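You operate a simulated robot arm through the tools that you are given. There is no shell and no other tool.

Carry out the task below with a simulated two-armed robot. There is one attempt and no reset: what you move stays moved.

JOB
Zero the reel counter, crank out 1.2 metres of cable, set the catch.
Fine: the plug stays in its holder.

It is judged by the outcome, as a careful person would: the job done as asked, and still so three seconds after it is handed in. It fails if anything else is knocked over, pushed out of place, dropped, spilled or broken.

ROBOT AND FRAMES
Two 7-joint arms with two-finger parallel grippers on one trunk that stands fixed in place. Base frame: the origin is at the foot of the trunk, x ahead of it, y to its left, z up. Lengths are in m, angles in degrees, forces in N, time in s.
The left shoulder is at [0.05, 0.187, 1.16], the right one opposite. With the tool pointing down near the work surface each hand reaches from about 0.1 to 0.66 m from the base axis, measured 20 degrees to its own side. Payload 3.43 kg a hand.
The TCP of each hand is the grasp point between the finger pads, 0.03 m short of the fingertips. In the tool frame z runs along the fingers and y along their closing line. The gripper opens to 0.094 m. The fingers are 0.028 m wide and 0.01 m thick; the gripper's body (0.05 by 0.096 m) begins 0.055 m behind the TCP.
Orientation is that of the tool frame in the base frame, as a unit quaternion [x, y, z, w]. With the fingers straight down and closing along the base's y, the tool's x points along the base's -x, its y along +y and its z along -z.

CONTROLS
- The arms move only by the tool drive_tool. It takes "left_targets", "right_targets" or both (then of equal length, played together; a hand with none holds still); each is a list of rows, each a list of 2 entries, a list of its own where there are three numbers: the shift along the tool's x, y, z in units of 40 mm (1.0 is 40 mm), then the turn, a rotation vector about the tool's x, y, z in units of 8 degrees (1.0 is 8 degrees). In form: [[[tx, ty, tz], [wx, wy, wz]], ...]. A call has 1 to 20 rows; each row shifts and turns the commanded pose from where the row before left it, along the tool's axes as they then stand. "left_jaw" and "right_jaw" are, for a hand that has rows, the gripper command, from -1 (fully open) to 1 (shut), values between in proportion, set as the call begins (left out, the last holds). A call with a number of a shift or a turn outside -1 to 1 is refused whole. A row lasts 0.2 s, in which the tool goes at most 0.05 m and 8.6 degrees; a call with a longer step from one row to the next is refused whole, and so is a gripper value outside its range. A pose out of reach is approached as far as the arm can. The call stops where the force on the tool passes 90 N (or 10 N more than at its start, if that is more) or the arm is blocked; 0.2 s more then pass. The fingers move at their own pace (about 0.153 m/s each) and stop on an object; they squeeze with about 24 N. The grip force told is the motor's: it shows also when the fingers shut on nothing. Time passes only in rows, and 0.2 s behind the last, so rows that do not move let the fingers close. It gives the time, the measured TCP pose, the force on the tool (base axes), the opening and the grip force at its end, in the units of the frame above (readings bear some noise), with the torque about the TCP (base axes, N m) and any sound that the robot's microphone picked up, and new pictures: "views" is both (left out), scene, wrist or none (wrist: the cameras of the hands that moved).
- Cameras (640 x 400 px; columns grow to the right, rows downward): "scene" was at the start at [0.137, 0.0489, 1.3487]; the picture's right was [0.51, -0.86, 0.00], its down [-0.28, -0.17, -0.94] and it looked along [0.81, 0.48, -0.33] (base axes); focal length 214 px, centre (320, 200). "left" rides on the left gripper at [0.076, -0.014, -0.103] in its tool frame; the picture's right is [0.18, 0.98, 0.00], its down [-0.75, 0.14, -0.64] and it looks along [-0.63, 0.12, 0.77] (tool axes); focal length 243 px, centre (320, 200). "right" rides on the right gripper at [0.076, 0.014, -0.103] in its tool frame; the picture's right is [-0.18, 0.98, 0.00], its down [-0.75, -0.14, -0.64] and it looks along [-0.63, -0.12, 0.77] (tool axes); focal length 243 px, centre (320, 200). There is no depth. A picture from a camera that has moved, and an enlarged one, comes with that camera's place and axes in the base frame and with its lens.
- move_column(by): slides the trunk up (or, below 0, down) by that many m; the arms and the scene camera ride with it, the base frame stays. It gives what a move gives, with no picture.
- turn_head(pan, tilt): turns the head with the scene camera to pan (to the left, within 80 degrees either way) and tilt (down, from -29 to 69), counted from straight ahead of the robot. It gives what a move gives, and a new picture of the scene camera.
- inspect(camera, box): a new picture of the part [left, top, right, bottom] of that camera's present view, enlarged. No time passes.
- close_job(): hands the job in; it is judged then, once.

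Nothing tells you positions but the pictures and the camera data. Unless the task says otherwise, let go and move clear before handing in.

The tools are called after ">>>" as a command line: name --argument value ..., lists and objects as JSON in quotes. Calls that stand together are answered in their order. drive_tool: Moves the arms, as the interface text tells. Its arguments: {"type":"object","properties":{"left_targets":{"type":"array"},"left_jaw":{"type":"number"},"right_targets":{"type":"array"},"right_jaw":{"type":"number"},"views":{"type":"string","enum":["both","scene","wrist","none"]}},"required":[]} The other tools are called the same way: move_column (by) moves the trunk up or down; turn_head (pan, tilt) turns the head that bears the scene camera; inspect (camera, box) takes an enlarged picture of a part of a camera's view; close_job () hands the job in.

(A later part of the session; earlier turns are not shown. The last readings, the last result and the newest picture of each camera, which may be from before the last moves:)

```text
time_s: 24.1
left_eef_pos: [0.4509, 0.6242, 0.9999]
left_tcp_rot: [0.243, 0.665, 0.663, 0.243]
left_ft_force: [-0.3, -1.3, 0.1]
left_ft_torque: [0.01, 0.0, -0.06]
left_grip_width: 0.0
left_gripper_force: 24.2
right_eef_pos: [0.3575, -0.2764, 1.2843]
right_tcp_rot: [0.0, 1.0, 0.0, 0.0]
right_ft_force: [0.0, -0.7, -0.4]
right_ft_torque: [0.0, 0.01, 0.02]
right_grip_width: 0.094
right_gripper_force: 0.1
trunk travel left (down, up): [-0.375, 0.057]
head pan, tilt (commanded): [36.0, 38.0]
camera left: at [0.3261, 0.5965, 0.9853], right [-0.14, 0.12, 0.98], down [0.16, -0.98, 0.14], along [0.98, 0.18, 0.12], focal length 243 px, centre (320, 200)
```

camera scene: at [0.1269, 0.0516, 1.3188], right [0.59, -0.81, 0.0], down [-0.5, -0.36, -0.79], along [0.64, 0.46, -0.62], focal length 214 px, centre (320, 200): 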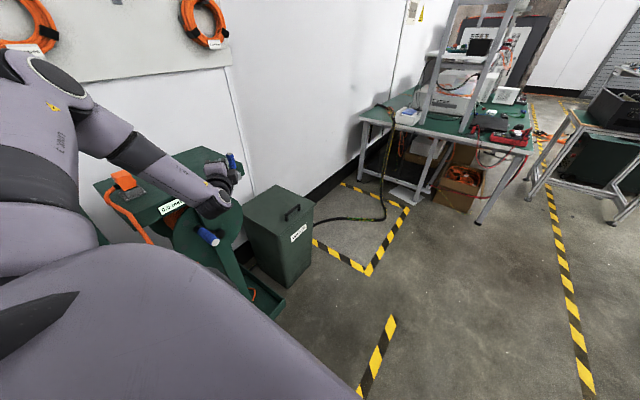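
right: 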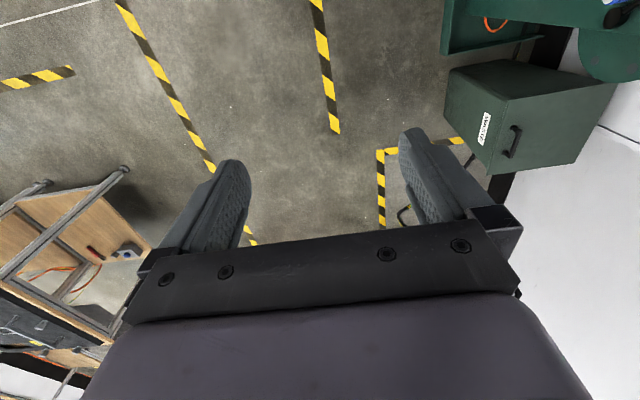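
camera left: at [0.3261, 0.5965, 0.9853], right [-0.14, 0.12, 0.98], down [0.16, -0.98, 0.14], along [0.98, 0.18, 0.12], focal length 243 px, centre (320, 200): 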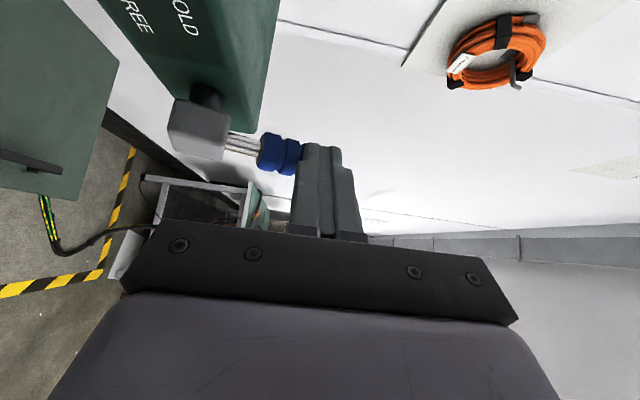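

>>> drive_tool --left_targets '[[[-0.29, -0.1, 0.24], [0, 0, 0]], [[-0.29, -0.1, 0.24], [0, 0, 0]], [[0, 0, 0], [0, 0, 0]]]' --views "wrist"

```text
time_s: 24.9
left_eef_pos: [0.4811, 0.6255, 0.991]
left_tcp_rot: [0.242, 0.666, 0.663, 0.241]
left_ft_force: [0.7, 0.0, -1.1]
left_ft_torque: [-0.02, 0.02, -0.01]
left_grip_width: 0.0002
left_gripper_force: 23.6
right_eef_pos: [0.3574, -0.2759, 1.2835]
right_tcp_rot: [0.0, 1.0, 0.0, 0.001]
right_ft_force: [-0.1, 0.6, 0.9]
right_ft_torque: [0.03, 0.0, -0.02]
right_grip_width: 0.0938
right_gripper_force: 0.1
trunk travel left (down, up): [-0.375, 0.057]
head pan, tilt (commanded): [36.0, 38.0]
camera left: at [0.3564, 0.5964, 0.9764], right [-0.14, 0.12, 0.98], down [0.16, -0.98, 0.14], along [0.98, 0.18, 0.12], focal length 243 px, centre (320, 200)
```

left: 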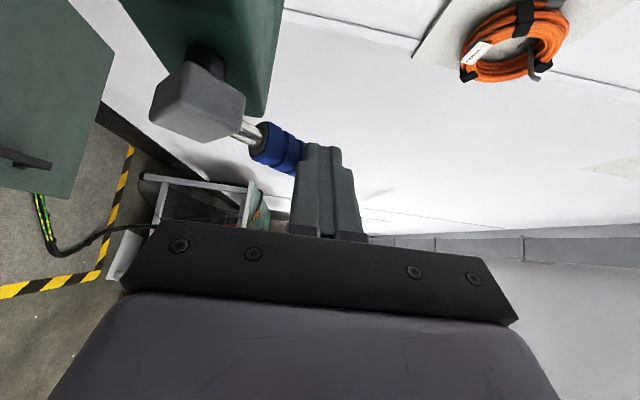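

>>> drive_tool --left_targets '[[[-0.24, -0.19, 0.2], [0, 0, 0]], [[-0.24, -0.19, 0.2], [0, 0, 0]], [[0, 0, 0], [0, 0, 0]]]' --views "wrist"

```text
time_s: 25.7
left_eef_pos: [0.5018, 0.6227, 0.9796]
left_tcp_rot: [0.241, 0.664, 0.665, 0.244]
left_ft_force: [-28.8, -14.7, 12.1]
left_ft_torque: [0.12, -0.01, 0.26]
left_grip_width: 0.0
left_gripper_force: 24.6
right_eef_pos: [0.3541, -0.2808, 1.2851]
right_tcp_rot: [0.0, 1.0, 0.002, 0.001]
right_ft_force: [0.6, 0.2, 0.4]
right_ft_torque: [0.02, -0.06, 0.05]
right_grip_width: 0.0941
right_gripper_force: 0.0
trunk travel left (down, up): [-0.375, 0.057]
head pan, tilt (commanded): [36.0, 38.0]
camera left: at [0.3783, 0.5943, 0.9643], right [-0.14, 0.12, 0.98], down [0.16, -0.98, 0.14], along [0.98, 0.18, 0.12], focal length 243 px, centre (320, 200)
```

left: 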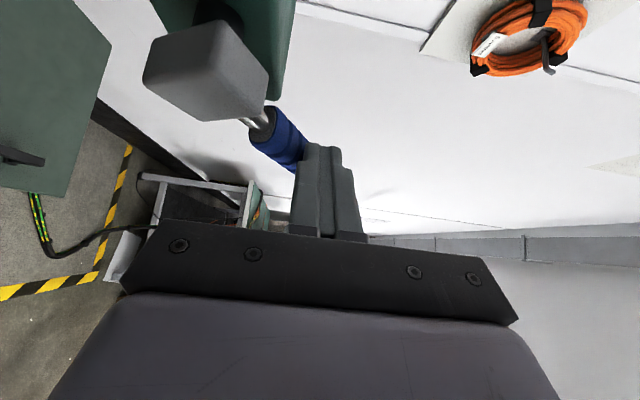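

The lever has come to a firm stop on the right, at roughly 55–60° over. I'll back off and take a look at the lever and the counter.

>>> drive_tool --left_targets '[[[0.3, 0.2, -0.25], [0, 0, 0]], [[0.2, 0.5, -0.16], [0, 0, 0]], [[-0.54, 0, -0.64], [0, 0, 0]], [[-0.54, 0, -0.64], [0, 0, 0]], [[-0.54, 0, -0.64], [0, 0, 0]], [[0, 0, 0], [0, 0, 0]]]' --views "both"

>>> inspect --camera "scene" --box '[140, 130, 280, 218]'

```text
time_s: 27.1
left_eef_pos: [0.4796, 0.5248, 1.0038]
left_tcp_rot: [0.243, 0.665, 0.663, 0.243]
left_ft_force: [-0.1, 0.2, -0.2]
left_ft_torque: [-0.03, -0.01, 0.0]
left_grip_width: 0.0
left_gripper_force: 23.9
right_eef_pos: [0.3574, -0.2771, 1.2841]
right_tcp_rot: [0.0, 1.0, 0.0, 0.0]
right_ft_force: [-0.3, 0.1, -0.4]
right_ft_torque: [0.03, 0.03, -0.01]
right_grip_width: 0.094
right_gripper_force: 0.1
trunk travel left (down, up): [-0.375, 0.057]
head pan, tilt (commanded): [36.0, 38.0]
camera scene: at [0.1268, 0.0519, 1.3188], right [0.59, -0.81, 0.0], down [-0.5, -0.36, -0.79], along [0.64, 0.46, -0.62], focal length 214 px, centre (320, 200)
camera left: at [0.3553, 0.4954, 0.9891], right [-0.14, 0.12, 0.98], down [0.16, -0.98, 0.14], along [0.98, 0.18, 0.12], focal length 243 px, centre (320, 200)
```

scene: 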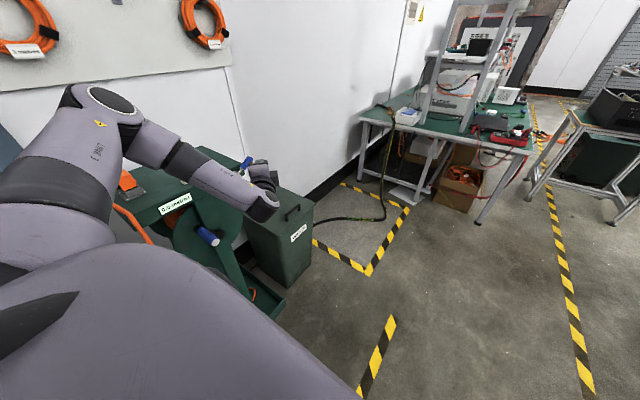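
left: 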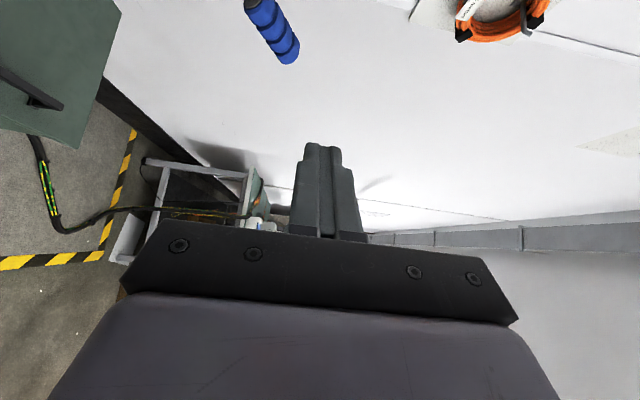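

```text
4.55 times, centred on (210, 174) of scene
camera zoom: at [0.1268, 0.0519, 1.3188], right [0.59, -0.81, 0.0], down [-0.5, -0.36, -0.79], along [0.64, 0.46, -0.62], focal length 975 px, centre (820, 318)
```

zoom: 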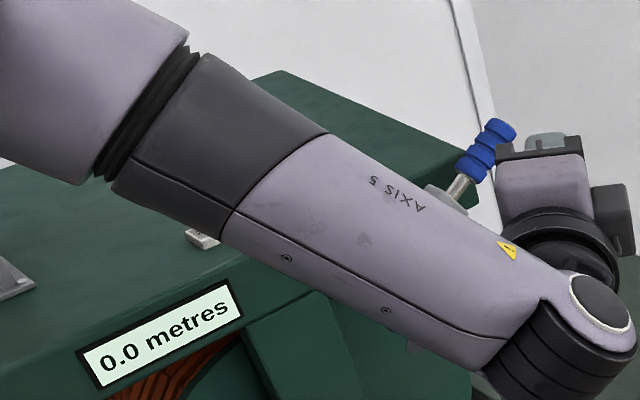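

The catch is leaning well over to the right (about 70°) at FREE, and the counter still reads 0.0. Now I'll open the jaws and take the hand to in front of the crank handle.

>>> drive_tool --left_targets '[[[0.53, -0.71, -0.54], [0, 0, 0]], [[0.53, -0.71, -0.54], [0, 0, 0]], [[0.53, -0.71, -0.54], [0, 0, 0]], [[0.53, -0.71, -0.54], [0, 0, 0]], [[0.53, -0.71, -0.54], [0, 0, 0]], [[0.53, -0.71, -0.54], [0, 0, 0]], [[0.53, -0.71, -0.54], [0, 0, 0]], [[0, 0, 0], [0, 0, 0]]]' --left_jaw -1 --views "both"

```text
time_s: 28.9
left_eef_pos: [0.4038, 0.5192, 0.9522]
left_tcp_rot: [0.243, 0.665, 0.663, 0.243]
left_ft_force: [0.2, 0.3, 1.3]
left_ft_torque: [-0.05, 0.04, -0.01]
left_grip_width: 0.0941
left_gripper_force: 0.1
left hand out of reach, approached as far as the arm can: row 2, 3, 4, 5, 6, 7
right_eef_pos: [0.3566, -0.2777, 1.2832]
right_tcp_rot: [0.0, 1.0, 0.0, -0.001]
right_ft_force: [0.8, -1.1, -0.1]
right_ft_torque: [-0.03, 0.03, -0.03]
right_grip_width: 0.094
right_gripper_force: 0.0
trunk travel left (down, up): [-0.375, 0.057]
head pan, tilt (commanded): [36.0, 38.0]
camera scene: at [0.1269, 0.0517, 1.3188], right [0.59, -0.81, 0.0], down [-0.5, -0.36, -0.79], along [0.64, 0.46, -0.62], focal length 214 px, centre (320, 200)
camera left: at [0.2801, 0.4912, 0.9373], right [-0.14, 0.12, 0.98], down [0.16, -0.98, 0.14], along [0.98, 0.18, 0.12], focal length 243 px, centre (320, 200)
```

scene: 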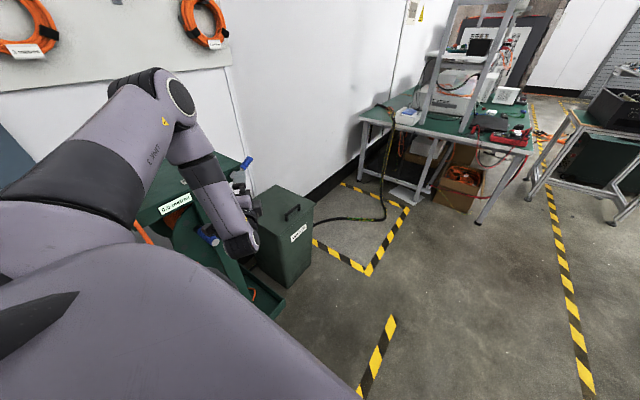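
left: 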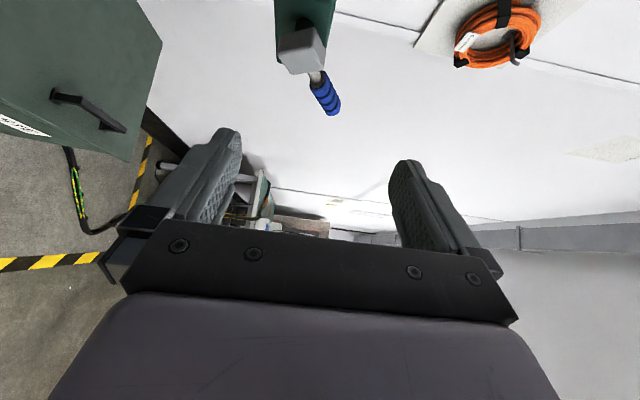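

With the hand horizontal, the wrist can't go this low. I'll back up and re-orient the hand to point 45° down towards the stand, closing along x, with its camera on the robot's side; that suits the low crank better.

>>> drive_tool --left_targets '[[[-0.36, 0.83, -0.68], [0, 0, 0]], [[-0.36, 0.83, -0.68], [0, 0, 0]], [[-0.36, 0.83, -0.68], [0, 0, 0]], [[0, 0, 0], [0.035, 0.547, -0.809]], [[0, 0, 0], [0.035, 0.547, -0.809]], [[0, 0, 0], [0.035, 0.547, -0.809]], [[0, 0, 0], [0.035, 0.547, -0.809]], [[0, 0, 0], [0.035, 0.547, -0.809]], [[0, 0, 0], [0.035, 0.547, -0.809]], [[0, 0, 0], [0.035, 0.547, -0.809]], [[0, 0, 0], [0.035, 0.547, -0.809]], [[0, 0, 0], [0.035, 0.547, -0.809]], [[0, 0, 0], [0.035, 0.547, -0.809]], [[0, 0, 0], [0.035, 0.547, -0.809]], [[0, 0, 0], [0.035, 0.547, -0.809]], [[0, 0, 0], [0.035, 0.547, -0.809]], [[0, 0, 0], [0.035, 0.547, -0.809]], [[0, 0, 0], [0.035, 0.547, -0.809]], [[0, 0, 0], [0, 0, 0]]]' --views "both"

```text
time_s: 32.9
left_eef_pos: [0.3861, 0.4315, 1.0503]
left_tcp_rot: [-0.654, 0.654, 0.269, 0.269]
left_ft_force: [0.2, -0.4, 0.0]
left_ft_torque: [-0.01, -0.01, 0.03]
left_grip_width: 0.0943
left_gripper_force: 0.0
right_eef_pos: [0.3564, -0.2774, 1.2849]
right_tcp_rot: [0.0, 1.0, 0.0, 0.0]
right_ft_force: [-0.4, -0.1, 0.5]
right_ft_torque: [0.0, -0.02, -0.01]
right_grip_width: 0.0941
right_gripper_force: 0.1
trunk travel left (down, up): [-0.375, 0.057]
head pan, tilt (commanded): [36.0, 38.0]
camera scene: at [0.1269, 0.0517, 1.3188], right [0.59, -0.81, 0.0], down [-0.5, -0.36, -0.79], along [0.64, 0.46, -0.62], focal length 214 px, centre (320, 200)
camera left: at [0.4002, 0.3042, 1.0696], right [-0.98, -0.13, -0.13], down [-0.14, 0.08, 0.99], along [-0.12, 0.99, -0.1], focal length 243 px, centre (320, 200)
```

scene: 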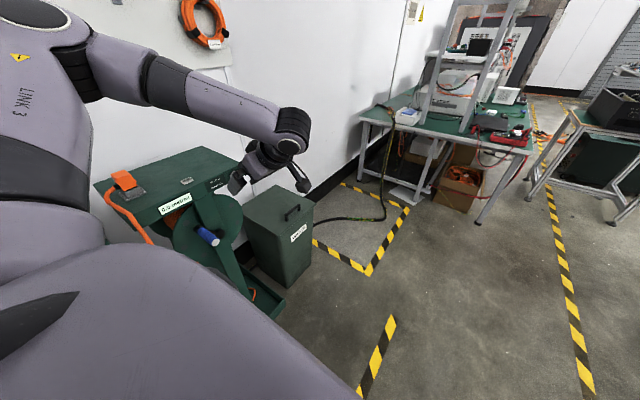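
left: 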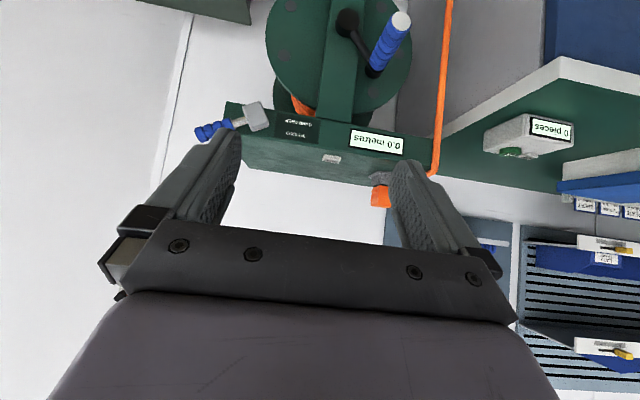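

The wrist camera now gives a full front view (upside down). Let me enlarge it to place the crank and see how the cable runs.

>>> inspect --camera "left" --box '[180, 0, 480, 187]'

>>> inspect --camera "left" --box '[260, 0, 440, 112]'

>>> inspect --camera "scene" --box '[80, 130, 300, 268]'

```text
2.13 times, centred on (330, 94) of left
camera zoom: at [0.4002, 0.3042, 1.0696], right [-0.98, -0.13, -0.13], down [-0.14, 0.08, 0.99], along [-0.12, 0.99, -0.1], focal length 518 px, centre (299, 427)
```

zoom: 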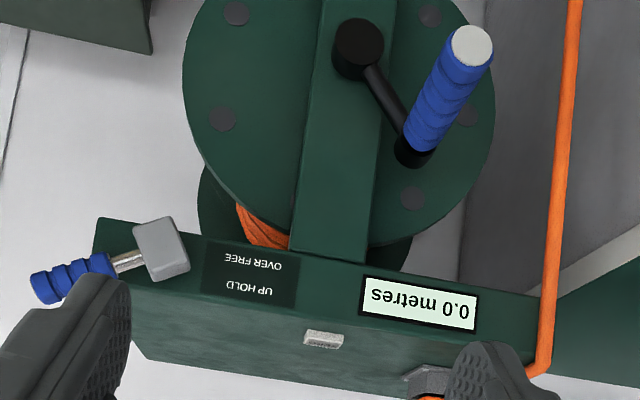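

```text
3.56 times, centred on (350, 56) of left
camera zoom: at [0.4002, 0.3042, 1.0696], right [-0.98, -0.13, -0.13], down [-0.14, 0.08, 0.99], along [-0.12, 0.99, -0.1], focal length 863 px, centre (213, 712)
```

zoom: 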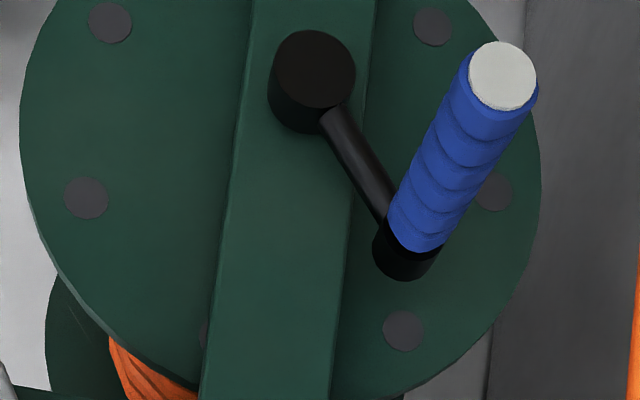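

```text
2.90 times, centred on (190, 199) of scene
camera zoom: at [0.1269, 0.0517, 1.3188], right [0.59, -0.81, 0.0], down [-0.5, -0.36, -0.79], along [0.64, 0.46, -0.62], focal length 622 px, centre (697, 203)
```

zoom: 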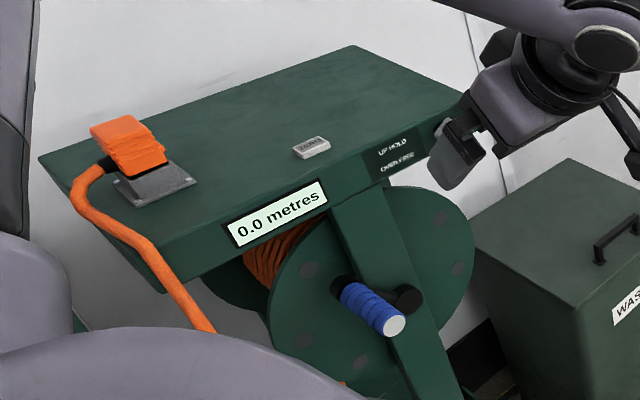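

>>> drive_tool --left_targets '[[[0.62, 0.19, 0.62], [0, 0, 0]], [[0.62, 0.19, 0.62], [0, 0, 0]], [[0.62, 0.19, 0.62], [0, 0, 0]], [[0.62, 0.19, 0.62], [0, 0, 0]], [[0.62, 0.19, 0.62], [0, 0, 0]], [[0.62, 0.19, 0.62], [0, 0, 0]], [[0.62, 0.19, 0.62], [0, 0, 0]], [[0.62, 0.19, 0.62], [0, 0, 0]], [[0, 0, 0], [0, 0, 0]]]' --views "both"

```text
time_s: 34.9
left_eef_pos: [0.3347, 0.4501, 0.8403]
left_tcp_rot: [-0.653, 0.655, 0.269, 0.269]
left_ft_force: [-0.1, 0.2, 0.0]
left_ft_torque: [-0.02, -0.02, 0.01]
left_grip_width: 0.0939
left_gripper_force: 0.1
left hand out of reach, approached as far as the arm can: row 6, 7, 8
right_eef_pos: [0.3562, -0.2763, 1.2845]
right_tcp_rot: [0.0, 1.0, 0.0, 0.0]
right_ft_force: [0.5, 0.6, -0.1]
right_ft_torque: [0.01, 0.0, 0.0]
right_grip_width: 0.0937
right_gripper_force: 0.0
trunk travel left (down, up): [-0.375, 0.057]
head pan, tilt (commanded): [36.0, 38.0]
camera scene: at [0.1269, 0.0518, 1.3188], right [0.59, -0.81, 0.0], down [-0.5, -0.36, -0.79], along [0.64, 0.46, -0.62], focal length 214 px, centre (320, 200)
camera left: at [0.3496, 0.3235, 0.8592], right [-0.98, -0.13, -0.13], down [-0.14, 0.08, 0.99], along [-0.12, 0.99, -0.1], focal length 243 px, centre (320, 200)
```

scene: 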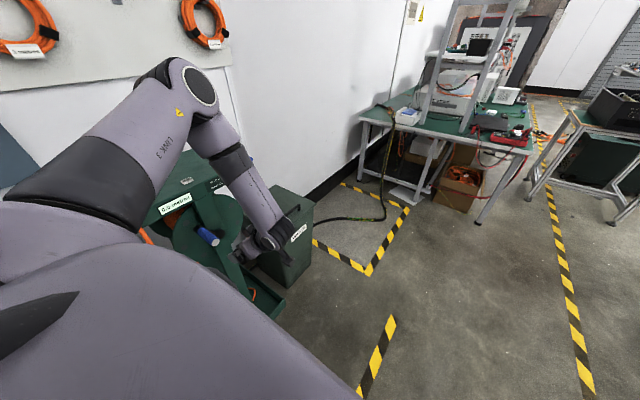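
left: 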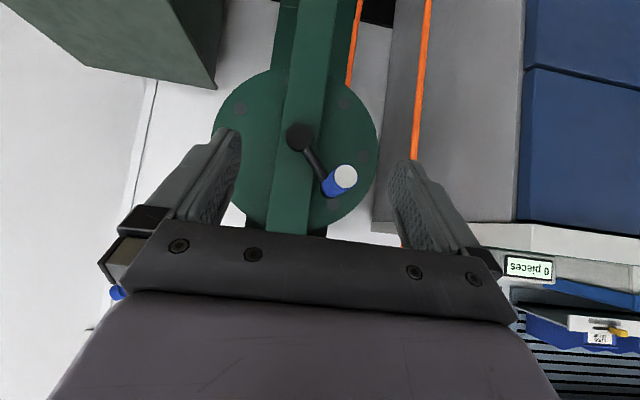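

The 45° pose is again limited in height with the trunk up here. I'll lower the trunk so the shoulder is nearer the crank; first I'll check what is under the right arm and raise the left hand.

>>> drive_tool --left_targets '[[[-0.65, 0, -0.65], [0, 0, 0]], [[-0.65, 0, -0.65], [0, 0, 0]], [[-0.65, 0, -0.65], [0, 0, 0]], [[-0.65, 0, -0.65], [0, 0, 0]], [[-0.65, 0, -0.65], [0, 0, 0]], [[0, 0, 0], [0, 0, 0]]]' --views "scene"

>>> inspect --camera "right" --box '[0, 0, 640, 400]'

```text
time_s: 36.3
left_eef_pos: [0.3361, 0.4506, 1.0222]
left_tcp_rot: [-0.653, 0.655, 0.269, 0.269]
left_ft_force: [0.0, 0.1, 0.0]
left_ft_torque: [0.01, -0.02, -0.03]
left_grip_width: 0.0941
left_gripper_force: 0.0
right_eef_pos: [0.3573, -0.2766, 1.284]
right_tcp_rot: [0.0, 1.0, 0.001, 0.0]
right_ft_force: [0.2, -0.2, -0.5]
right_ft_torque: [0.01, -0.02, 0.02]
right_grip_width: 0.0938
right_gripper_force: 0.2
trunk travel left (down, up): [-0.375, 0.057]
head pan, tilt (commanded): [36.0, 38.0]
camera scene: at [0.1269, 0.0519, 1.3188], right [0.59, -0.81, 0.0], down [-0.5, -0.36, -0.79], along [0.64, 0.46, -0.62], focal length 214 px, centre (320, 200)
```

scene: 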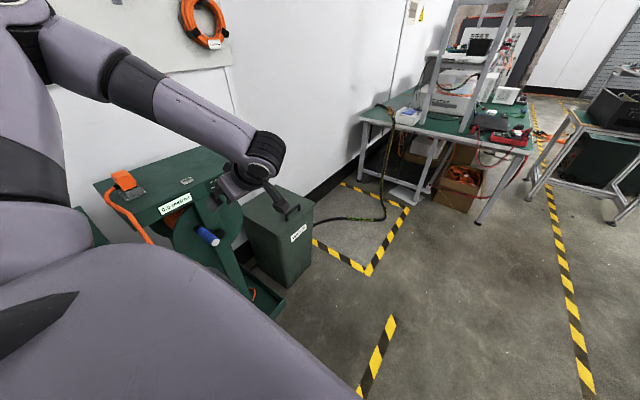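

```text
1.00 times, centred on (320, 200) of right (not enlarged: the box is as wide or as high as the picture)
camera zoom: at [0.2804, -0.2629, 1.3868], right [0.18, 0.98, 0.0], down [0.75, -0.14, 0.64], along [0.63, -0.12, -0.77], focal length 243 px, centre (320, 200)
```

zoom: 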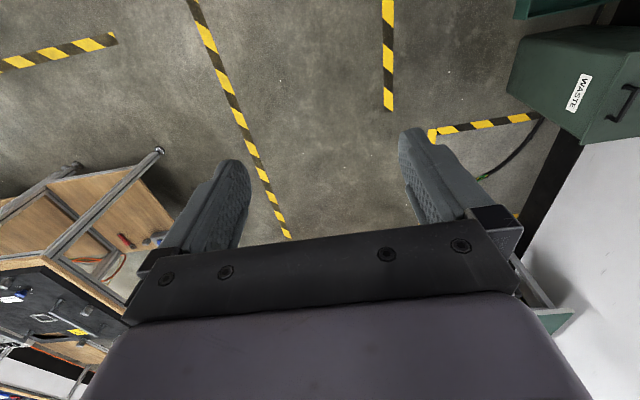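

Only floor lies under the right arm, and the left arm is clear of the stand and the bench on the left. Lowering the trunk 0.2 m.

>>> move_column --by -0.2

>>> turn_head --pan 40 --tilt 25

```text
time_s: 38.5
left_eef_pos: [0.3365, 0.4504, 0.8223]
left_tcp_rot: [-0.653, 0.654, 0.27, 0.27]
left_ft_force: [-0.9, 0.5, 0.5]
left_ft_torque: [-0.01, 0.01, 0.01]
left_grip_width: 0.0937
left_gripper_force: 0.0
right_eef_pos: [0.3566, -0.2762, 1.0846]
right_tcp_rot: [0.0, 1.0, 0.0, 0.0]
right_ft_force: [0.2, -0.3, 0.0]
right_ft_torque: [-0.01, 0.03, 0.0]
right_grip_width: 0.0941
right_gripper_force: 0.1
trunk travel left (down, up): [-0.175, 0.257]
head pan, tilt (commanded): [36.0, 38.0]
```

```text
time_s: 39.2
left_eef_pos: [0.3354, 0.449, 0.8231]
left_tcp_rot: [-0.654, 0.654, 0.27, 0.269]
left_ft_force: [-0.2, 1.0, -0.4]
left_ft_torque: [0.01, 0.0, -0.01]
left_grip_width: 0.0939
left_gripper_force: 0.0
right_eef_pos: [0.3573, -0.2764, 1.0839]
right_tcp_rot: [0.0, 1.0, 0.0, 0.0]
right_ft_force: [-0.7, -0.4, 0.1]
right_ft_torque: [0.0, 0.04, 0.01]
right_grip_width: 0.0938
right_gripper_force: 0.0
trunk travel left (down, up): [-0.175, 0.257]
head pan, tilt (commanded): [40.0, 25.0]
camera scene: at [0.1276, 0.0602, 1.1391], right [0.64, -0.77, 0.0], down [-0.32, -0.27, -0.91], along [0.69, 0.58, -0.42], focal length 214 px, centre (320, 200)
```

scene: 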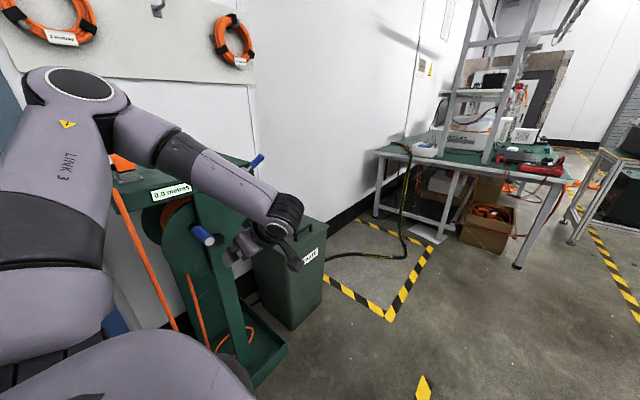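

>>> inspect --camera "scene" --box '[90, 140, 290, 265]'

>>> inspect --camera "scene" --box '[140, 240, 300, 390]'

>>> inspect --camera "left" --box '[200, 0, 480, 175]'

```text
3.20 times, centred on (190, 202) of scene
camera zoom: at [0.1276, 0.0602, 1.1391], right [0.64, -0.77, 0.0], down [-0.32, -0.27, -0.91], along [0.69, 0.58, -0.42], focal length 686 px, centre (736, 192)
```

zoom: 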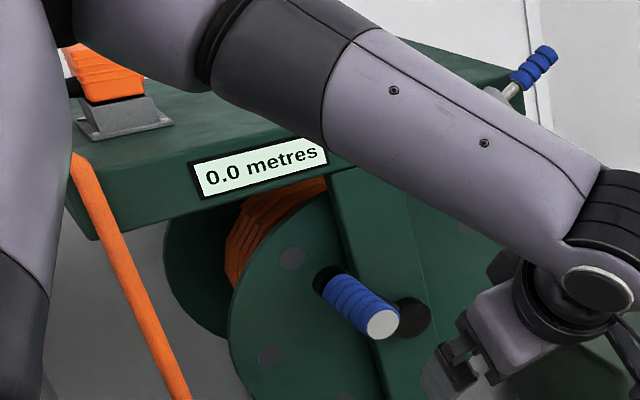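

```text
2.67 times, centred on (220, 315) of scene
camera zoom: at [0.1276, 0.0602, 1.1391], right [0.64, -0.77, 0.0], down [-0.32, -0.27, -0.91], along [0.69, 0.58, -0.42], focal length 572 px, centre (587, -107)
```

zoom: 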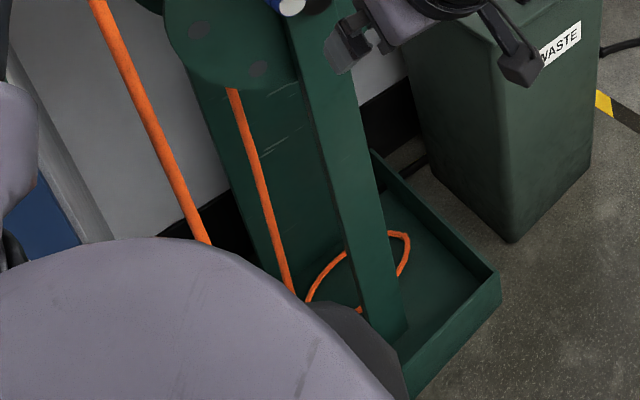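

```text
2.29 times, centred on (340, 88) of left
camera zoom: at [0.3506, 0.3232, 0.8408], right [-0.98, -0.13, -0.13], down [-0.14, 0.08, 0.99], along [-0.12, 0.99, -0.1], focal length 555 px, centre (274, 457)
```

zoom: 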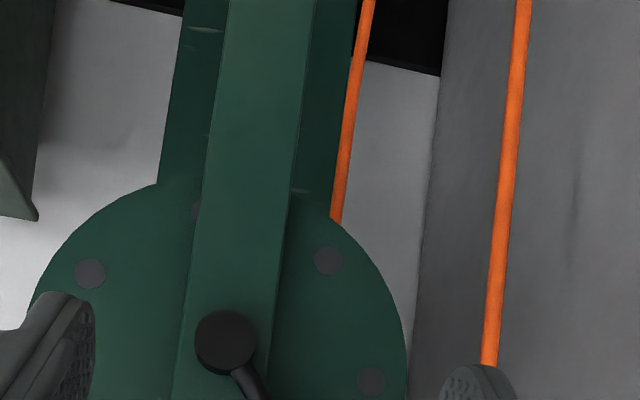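

The cable hangs from the left (-x) side of the drum, so paying out means turning the crank counter-clockwise seen from the front: the handle goes left and down first. Before gripping I'll dry-run the lowest point of the crank circle in front of the reel to check the reach.

>>> drive_tool --left_targets '[[[0.66, 0, 0.66], [0, 0, 0]], [[0.66, 0, 0.66], [0, 0, 0]], [[0.66, 0, 0.66], [0, 0, 0]], [[0.66, 0, 0.66], [0, 0, 0]], [[0, 0, 0], [0, 0, 0]]]' --views "both"

```text
time_s: 40.4
left_eef_pos: [0.3359, 0.4497, 0.6732]
left_tcp_rot: [-0.653, 0.654, 0.269, 0.27]
left_ft_force: [-0.1, 0.6, 0.1]
left_ft_torque: [0.04, -0.01, -0.01]
left_grip_width: 0.0938
left_gripper_force: 0.0
right_eef_pos: [0.357, -0.2759, 1.0848]
right_tcp_rot: [0.001, 1.0, 0.0, 0.0]
right_ft_force: [0.9, 0.2, 0.4]
right_ft_torque: [0.01, -0.02, 0.02]
right_grip_width: 0.0939
right_gripper_force: 0.1
trunk travel left (down, up): [-0.175, 0.257]
head pan, tilt (commanded): [40.0, 25.0]
camera scene: at [0.1277, 0.0603, 1.1392], right [0.64, -0.77, 0.0], down [-0.32, -0.27, -0.91], along [0.69, 0.58, -0.42], focal length 214 px, centre (320, 200)
camera left: at [0.3494, 0.3223, 0.6918], right [-0.98, -0.13, -0.13], down [-0.14, 0.08, 0.99], along [-0.12, 0.99, -0.1], focal length 243 px, centre (320, 200)
```

scene: 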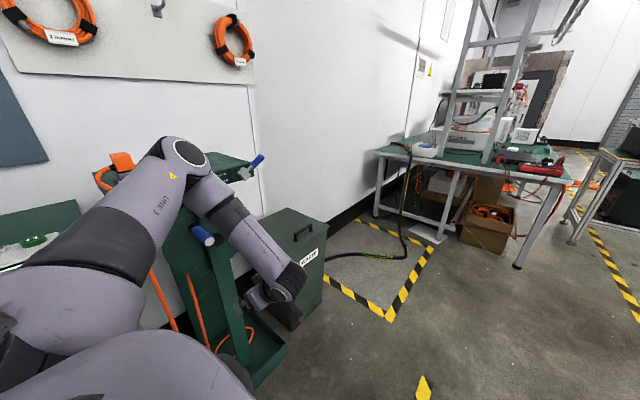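
left: 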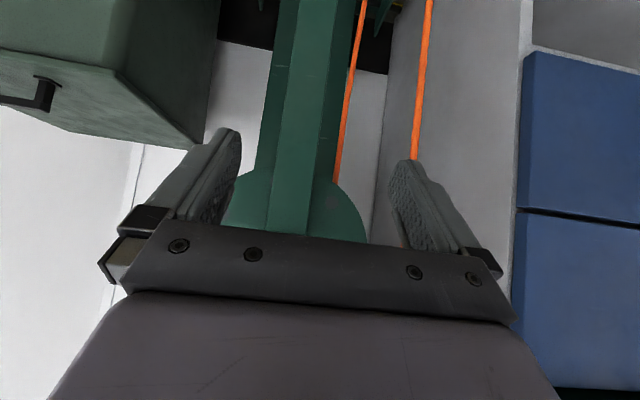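

The whole height range is reachable. Now I'll go to just in front of the handle, jaws open, and check alignment.

>>> drive_tool --left_targets '[[[-0.81, 0.25, -0.37], [0, 0, 0]], [[-0.81, 0.25, -0.37], [0, 0, 0]], [[-0.81, 0.25, -0.37], [0, 0, 0]], [[-0.81, 0.25, -0.37], [0, 0, 0]], [[0, 0, 0], [0, 0, 0]]]' --views "both"

```text
time_s: 41.6
left_eef_pos: [0.2956, 0.4998, 0.805]
left_tcp_rot: [-0.653, 0.654, 0.271, 0.268]
left_ft_force: [-0.7, 0.1, 0.1]
left_ft_torque: [0.0, 0.0, -0.02]
left_grip_width: 0.0938
left_gripper_force: 0.0
right_eef_pos: [0.3582, -0.2763, 1.0844]
right_tcp_rot: [0.0, 1.0, 0.0, 0.0]
right_ft_force: [0.3, 0.4, 0.6]
right_ft_torque: [0.01, -0.02, 0.02]
right_grip_width: 0.0941
right_gripper_force: 0.1
trunk travel left (down, up): [-0.175, 0.257]
head pan, tilt (commanded): [40.0, 25.0]
camera scene: at [0.1274, 0.0603, 1.1392], right [0.64, -0.77, 0.0], down [-0.32, -0.27, -0.91], along [0.69, 0.58, -0.42], focal length 214 px, centre (320, 200)
camera left: at [0.31, 0.374, 0.8246], right [-0.98, -0.13, -0.13], down [-0.14, 0.08, 0.99], along [-0.12, 0.99, -0.1], focal length 243 px, centre (320, 200)
```

scene: 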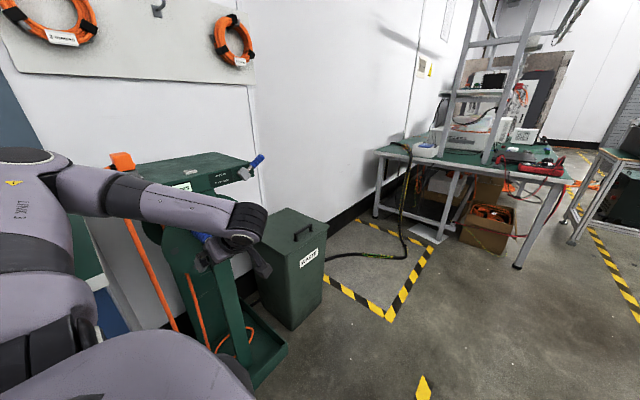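
left: 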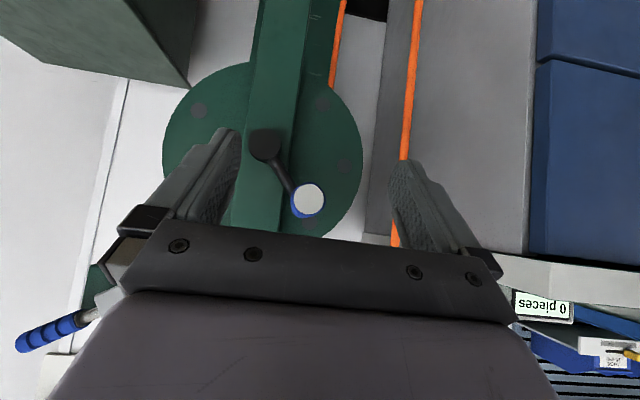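

>>> inspect --camera "left" --box '[220, 100, 380, 200]'

>>> inspect --camera "scene" --box '[120, 150, 280, 250]'

```text
4.00 times, centred on (300, 150) of left
camera zoom: at [0.31, 0.374, 0.8246], right [-0.98, -0.13, -0.13], down [-0.14, 0.08, 0.99], along [-0.12, 0.99, -0.1], focal length 970 px, centre (400, 400)
```

zoom: 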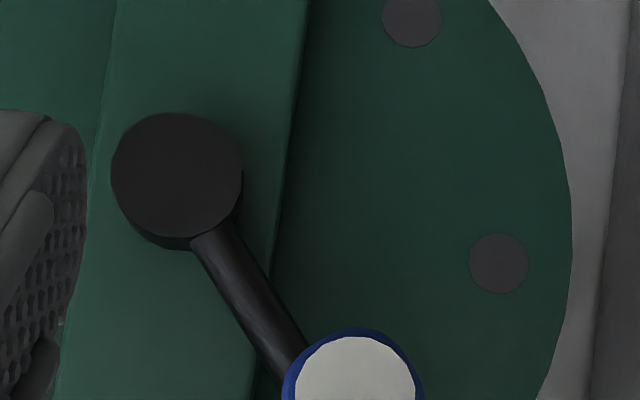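

```text
4.00 times, centred on (200, 200) of scene
camera zoom: at [0.1274, 0.0603, 1.1392], right [0.64, -0.77, 0.0], down [-0.32, -0.27, -0.91], along [0.69, 0.58, -0.42], focal length 858 px, centre (800, 200)
```

zoom: 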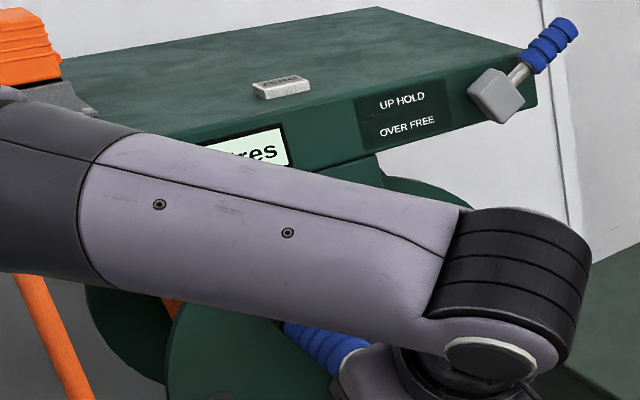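

Refined: hub axis at about (x 0.3495, z 0.7395), handle centre at (0.295, 0.805), radius about 0.085. I'll slide the open jaws over the handle along +y.

>>> drive_tool --left_targets '[[[-0.66, 0, 0.66], [0, 0, 0]], [[-0.66, 0, 0.66], [0, 0, 0]], [[-0.66, 0, 0.66], [0, 0, 0]], [[0, 0, 0], [0, 0, 0]]]' --views "both"

```text
time_s: 42.6
left_eef_pos: [0.2955, 0.6106, 0.8061]
left_tcp_rot: [-0.653, 0.655, 0.27, 0.269]
left_ft_force: [0.5, -0.2, -0.7]
left_ft_torque: [0.01, 0.01, -0.02]
left_grip_width: 0.0938
left_gripper_force: 0.1
right_eef_pos: [0.3565, -0.2769, 1.0844]
right_tcp_rot: [0.0, 1.0, 0.0, 0.0]
right_ft_force: [-0.8, -0.8, -1.3]
right_ft_torque: [-0.02, 0.0, 0.02]
right_grip_width: 0.0939
right_gripper_force: 0.0
trunk travel left (down, up): [-0.175, 0.257]
head pan, tilt (commanded): [40.0, 25.0]
camera scene: at [0.1275, 0.0603, 1.1392], right [0.64, -0.77, 0.0], down [-0.32, -0.27, -0.91], along [0.69, 0.58, -0.42], focal length 214 px, centre (320, 200)
camera left: at [0.3098, 0.4848, 0.8245], right [-0.98, -0.13, -0.13], down [-0.14, 0.08, 0.99], along [-0.12, 0.99, -0.1], focal length 243 px, centre (320, 200)
```

scene: 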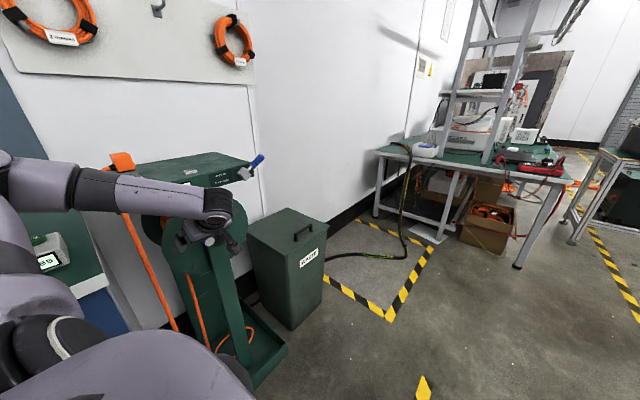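
left: 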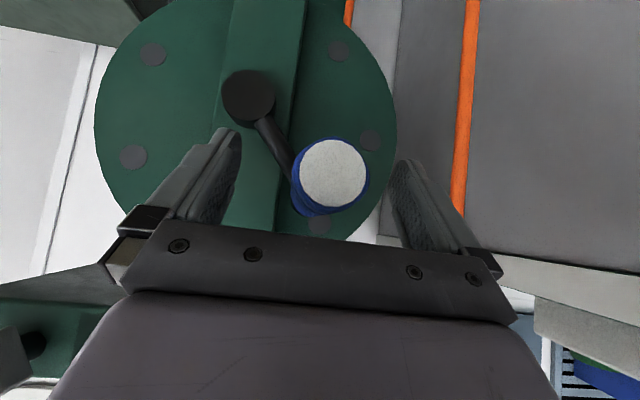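

The handle sits centred between the jaws. Closing on it.

>>> drive_tool --left_targets '[[[0, 0, 0], [0, 0, 0]], [[0, 0, 0], [0, 0, 0]], [[0, 0, 0], [0, 0, 0]]]' --left_jaw 1 --views "wrist"

```text
time_s: 43.4
left_eef_pos: [0.2951, 0.6117, 0.8054]
left_tcp_rot: [-0.652, 0.655, 0.27, 0.27]
left_ft_force: [0.5, 2.7, 0.3]
left_ft_torque: [-0.13, 0.0, -0.39]
left_grip_width: 0.0316
left_gripper_force: 44.9
right_eef_pos: [0.3583, -0.2764, 1.0844]
right_tcp_rot: [0.0, 1.0, 0.0, 0.001]
right_ft_force: [0.2, -0.1, 0.7]
right_ft_torque: [-0.02, -0.01, -0.01]
right_grip_width: 0.0941
right_gripper_force: 0.0
trunk travel left (down, up): [-0.175, 0.257]
head pan, tilt (commanded): [40.0, 25.0]
camera left: at [0.31, 0.4845, 0.8245], right [-0.98, -0.13, -0.13], down [-0.14, 0.08, 0.99], along [-0.12, 0.99, -0.1], focal length 243 px, centre (320, 200)
```

left: 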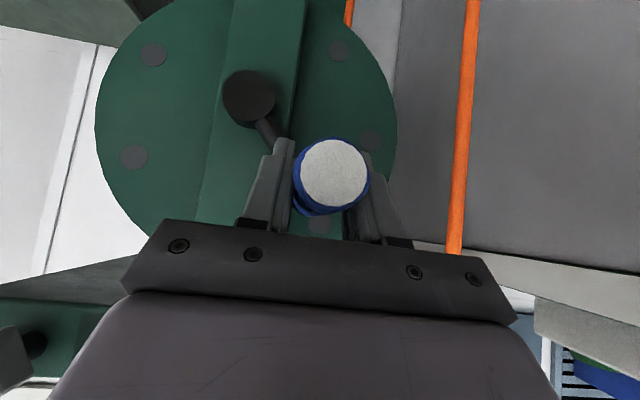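

Gripped (31.6 mm handle). Now a short test turn, about 30° counter-clockwise, watching the force and the counter.

>>> drive_tool --left_targets '[[[0.185, 0.264, 0.185], [0, 0, 0]], [[0.215, 0.214, 0.215], [0, 0, 0]], [[0.238, 0.158, 0.238], [0, 0, 0]], [[0, 0, 0], [0, 0, 0]]]' --views "both"

>>> inspect --camera "scene" --box '[120, 150, 280, 250]'

```text
time_s: 44.4
left_eef_pos: [0.2711, 0.6093, 0.7694]
left_tcp_rot: [0.654, -0.654, -0.27, -0.267]
left_ft_force: [-7.0, -1.9, 1.6]
left_ft_torque: [0.19, 0.0, -0.31]
left_grip_width: 0.0314
left_gripper_force: 45.4
right_eef_pos: [0.3561, -0.2764, 1.0857]
right_tcp_rot: [0.0, 1.0, -0.001, 0.0]
right_ft_force: [0.6, -0.4, 0.9]
right_ft_torque: [0.02, 0.02, -0.02]
right_grip_width: 0.0942
right_gripper_force: 0.1
trunk travel left (down, up): [-0.175, 0.257]
head pan, tilt (commanded): [40.0, 25.0]
camera scene: at [0.1271, 0.06, 1.1392], right [0.64, -0.77, 0.0], down [-0.32, -0.27, -0.91], along [0.69, 0.58, -0.42], focal length 214 px, centre (320, 200)
camera left: at [0.2846, 0.4846, 0.7886], right [-0.98, -0.13, -0.13], down [-0.14, 0.08, 0.99], along [-0.12, 0.99, -0.1], focal length 243 px, centre (320, 200)
```

scene: 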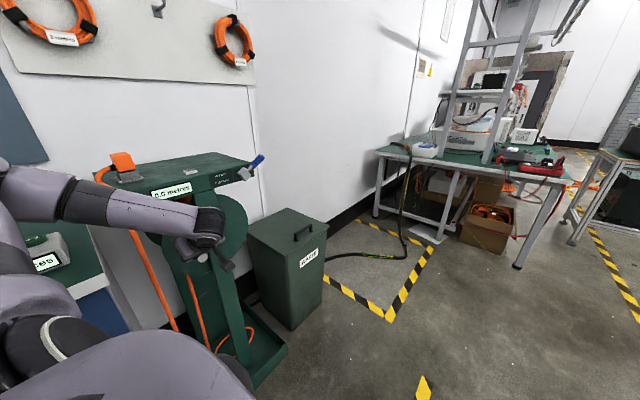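
left: 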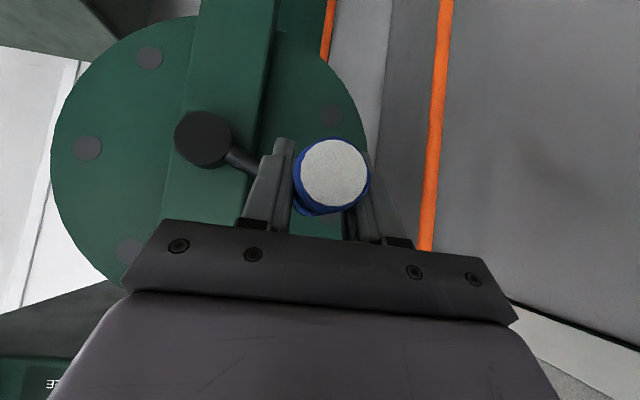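

```text
4.00 times, centred on (200, 200) of scene
camera zoom: at [0.1271, 0.06, 1.1392], right [0.64, -0.77, 0.0], down [-0.32, -0.27, -0.91], along [0.69, 0.58, -0.42], focal length 858 px, centre (800, 200)
```

zoom: 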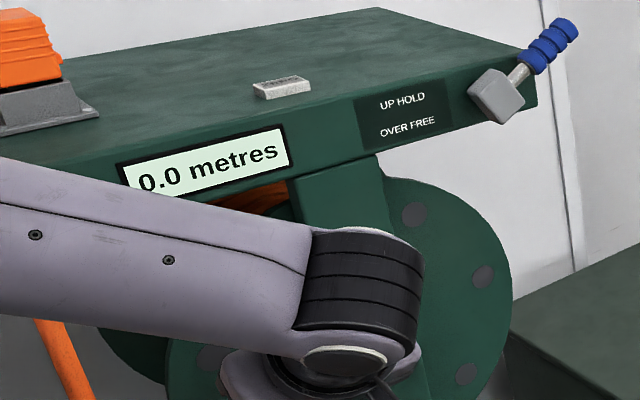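

The crank turns freely and the counter still shows 0.0 after about 30°. I'll go on round the circle in short stretches, watching force and counter.

>>> drive_tool --left_targets '[[[0.255, 0.131, 0.255], [0, 0, 0]], [[0.266, 0.033, 0.266], [0, 0, 0]], [[0.266, -0.033, 0.266], [0, 0, 0]], [[0.257, -0.098, 0.257], [0, 0, 0]], [[0.242, -0.159, 0.242], [0, 0, 0]], [[0.218, -0.216, 0.218], [0, 0, 0]], [[0, 0, 0], [0, 0, 0]]]' --views "both"

>>> inspect --camera "scene" --box '[120, 150, 280, 250]'

```text
time_s: 46.0
left_eef_pos: [0.2861, 0.6101, 0.6847]
left_tcp_rot: [-0.653, 0.655, 0.269, 0.269]
left_ft_force: [1.0, -5.8, -0.8]
left_ft_torque: [0.05, -0.04, -0.34]
left_grip_width: 0.0313
left_gripper_force: 45.0
right_eef_pos: [0.3575, -0.277, 1.0837]
right_tcp_rot: [0.0, 1.0, 0.0, -0.001]
right_ft_force: [0.6, 0.1, 0.2]
right_ft_torque: [0.03, -0.05, 0.01]
right_grip_width: 0.0941
right_gripper_force: 0.0
trunk travel left (down, up): [-0.175, 0.257]
head pan, tilt (commanded): [40.0, 25.0]
camera scene: at [0.1277, 0.0599, 1.1392], right [0.64, -0.77, 0.0], down [-0.32, -0.27, -0.91], along [0.69, 0.58, -0.42], focal length 214 px, centre (320, 200)
camera left: at [0.3001, 0.4845, 0.7035], right [-0.98, -0.13, -0.13], down [-0.14, 0.08, 0.99], along [-0.12, 0.99, -0.1], focal length 243 px, centre (320, 200)
```

scene: 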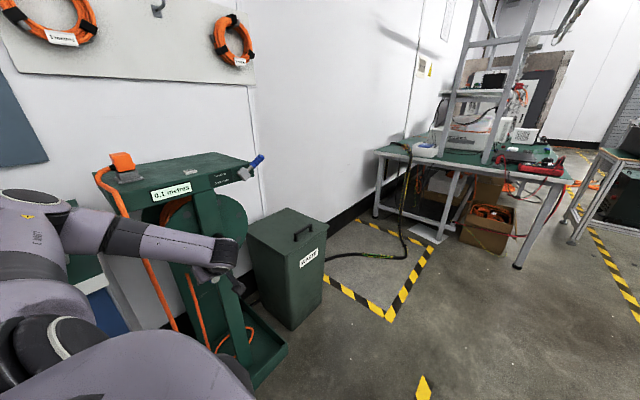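
left: 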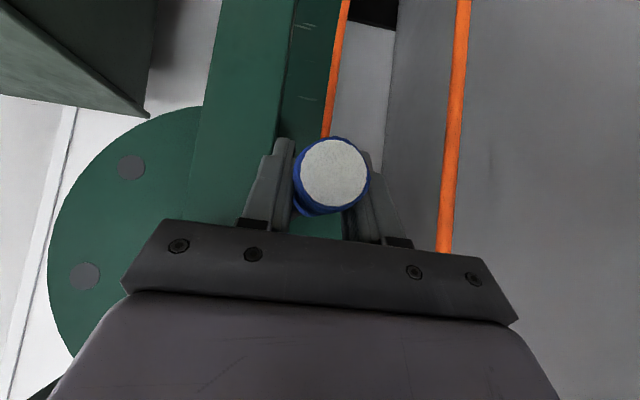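

```text
4.00 times, centred on (200, 200) of scene
camera zoom: at [0.1277, 0.0599, 1.1392], right [0.64, -0.77, 0.0], down [-0.32, -0.27, -0.91], along [0.69, 0.58, -0.42], focal length 858 px, centre (800, 200)
```

zoom: 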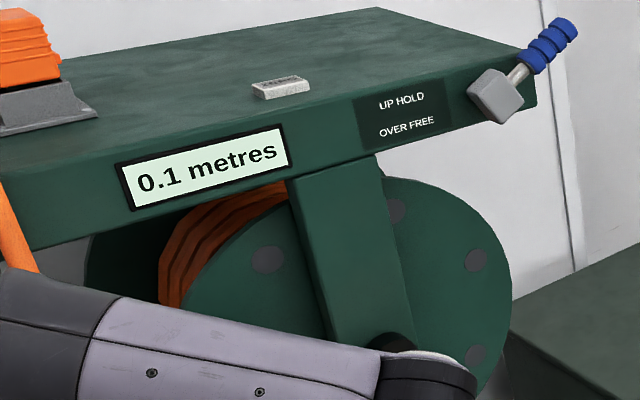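

The counter now reads 0.1, so the direction is right and forces are low. Continuing another 90°.

>>> drive_tool --left_targets '[[[0.189, -0.267, 0.189], [0, 0, 0]], [[0.153, -0.309, 0.153], [0, 0, 0]], [[0.113, -0.342, 0.113], [0, 0, 0]], [[0.069, -0.364, 0.069], [0, 0, 0]], [[0.023, -0.376, 0.023], [0, 0, 0]], [[-0.023, -0.376, -0.023], [0, 0, 0]], [[-0.069, -0.364, -0.069], [0, 0, 0]], [[-0.113, -0.342, -0.113], [0, 0, 0]], [[-0.153, -0.309, -0.153], [0, 0, 0]], [[0, 0, 0], [0, 0, 0]]]' --views "both"

>>> inspect --camera "scene" --box '[120, 150, 280, 250]'

```text
time_s: 47.6
left_eef_pos: [0.3556, 0.6277, 0.7037]
left_tcp_rot: [0.672, -0.636, -0.278, -0.258]
left_ft_force: [-11.8, -63.8, 14.3]
left_ft_torque: [-0.36, -0.24, 0.38]
left_grip_width: 0.0
left_gripper_force: 32.7
right_eef_pos: [0.3541, -0.29, 1.08]
right_tcp_rot: [0.001, 1.0, 0.009, 0.002]
right_ft_force: [-0.6, -0.8, 0.7]
right_ft_torque: [0.0, -0.03, 0.01]
right_grip_width: 0.094
right_gripper_force: 0.0
trunk travel left (down, up): [-0.175, 0.257]
head pan, tilt (commanded): [40.0, 25.0]
stopped in row 7 (left hand): the force on the tool passed its limit at 115 N (the readings are from after the stop); the commanded pose is now the measured one
camera scene: at [0.1242, 0.0453, 1.1399], right [0.64, -0.77, -0.01], down [-0.32, -0.26, -0.91], along [0.7, 0.59, -0.41], focal length 214 px, centre (320, 200)
camera left: at [0.3772, 0.5022, 0.7229], right [-0.97, -0.19, -0.12], down [-0.14, 0.08, 0.99], along [-0.17, 0.98, -0.1], focal length 243 px, centre (320, 200)
```

scene: 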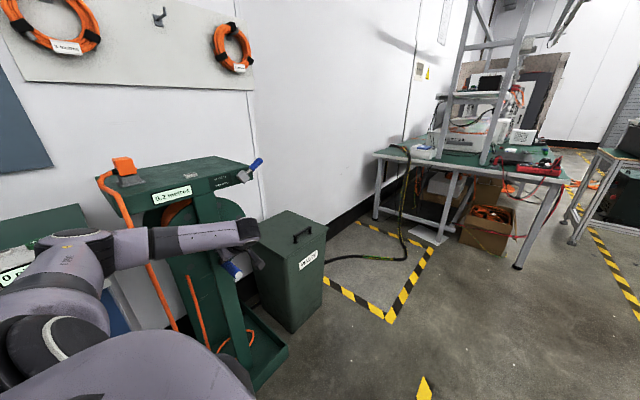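
left: 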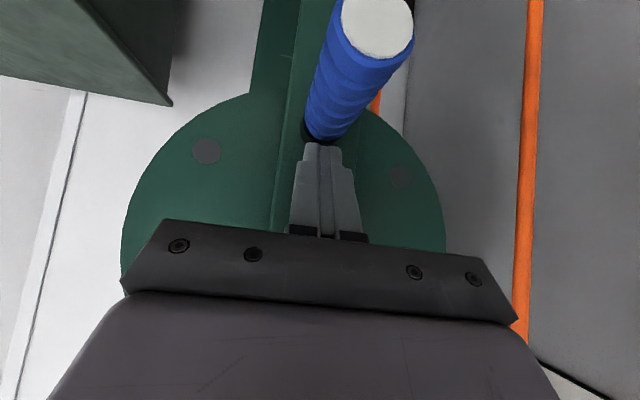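

```text
4.00 times, centred on (200, 200) of scene
camera zoom: at [0.1242, 0.0453, 1.1399], right [0.64, -0.77, -0.01], down [-0.32, -0.26, -0.91], along [0.7, 0.59, -0.41], focal length 858 px, centre (800, 200)
```

zoom: 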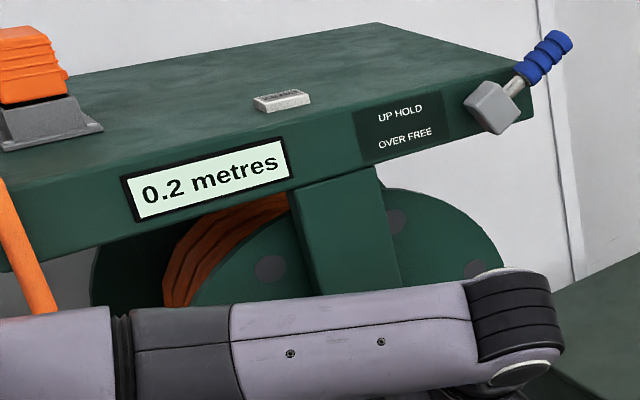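

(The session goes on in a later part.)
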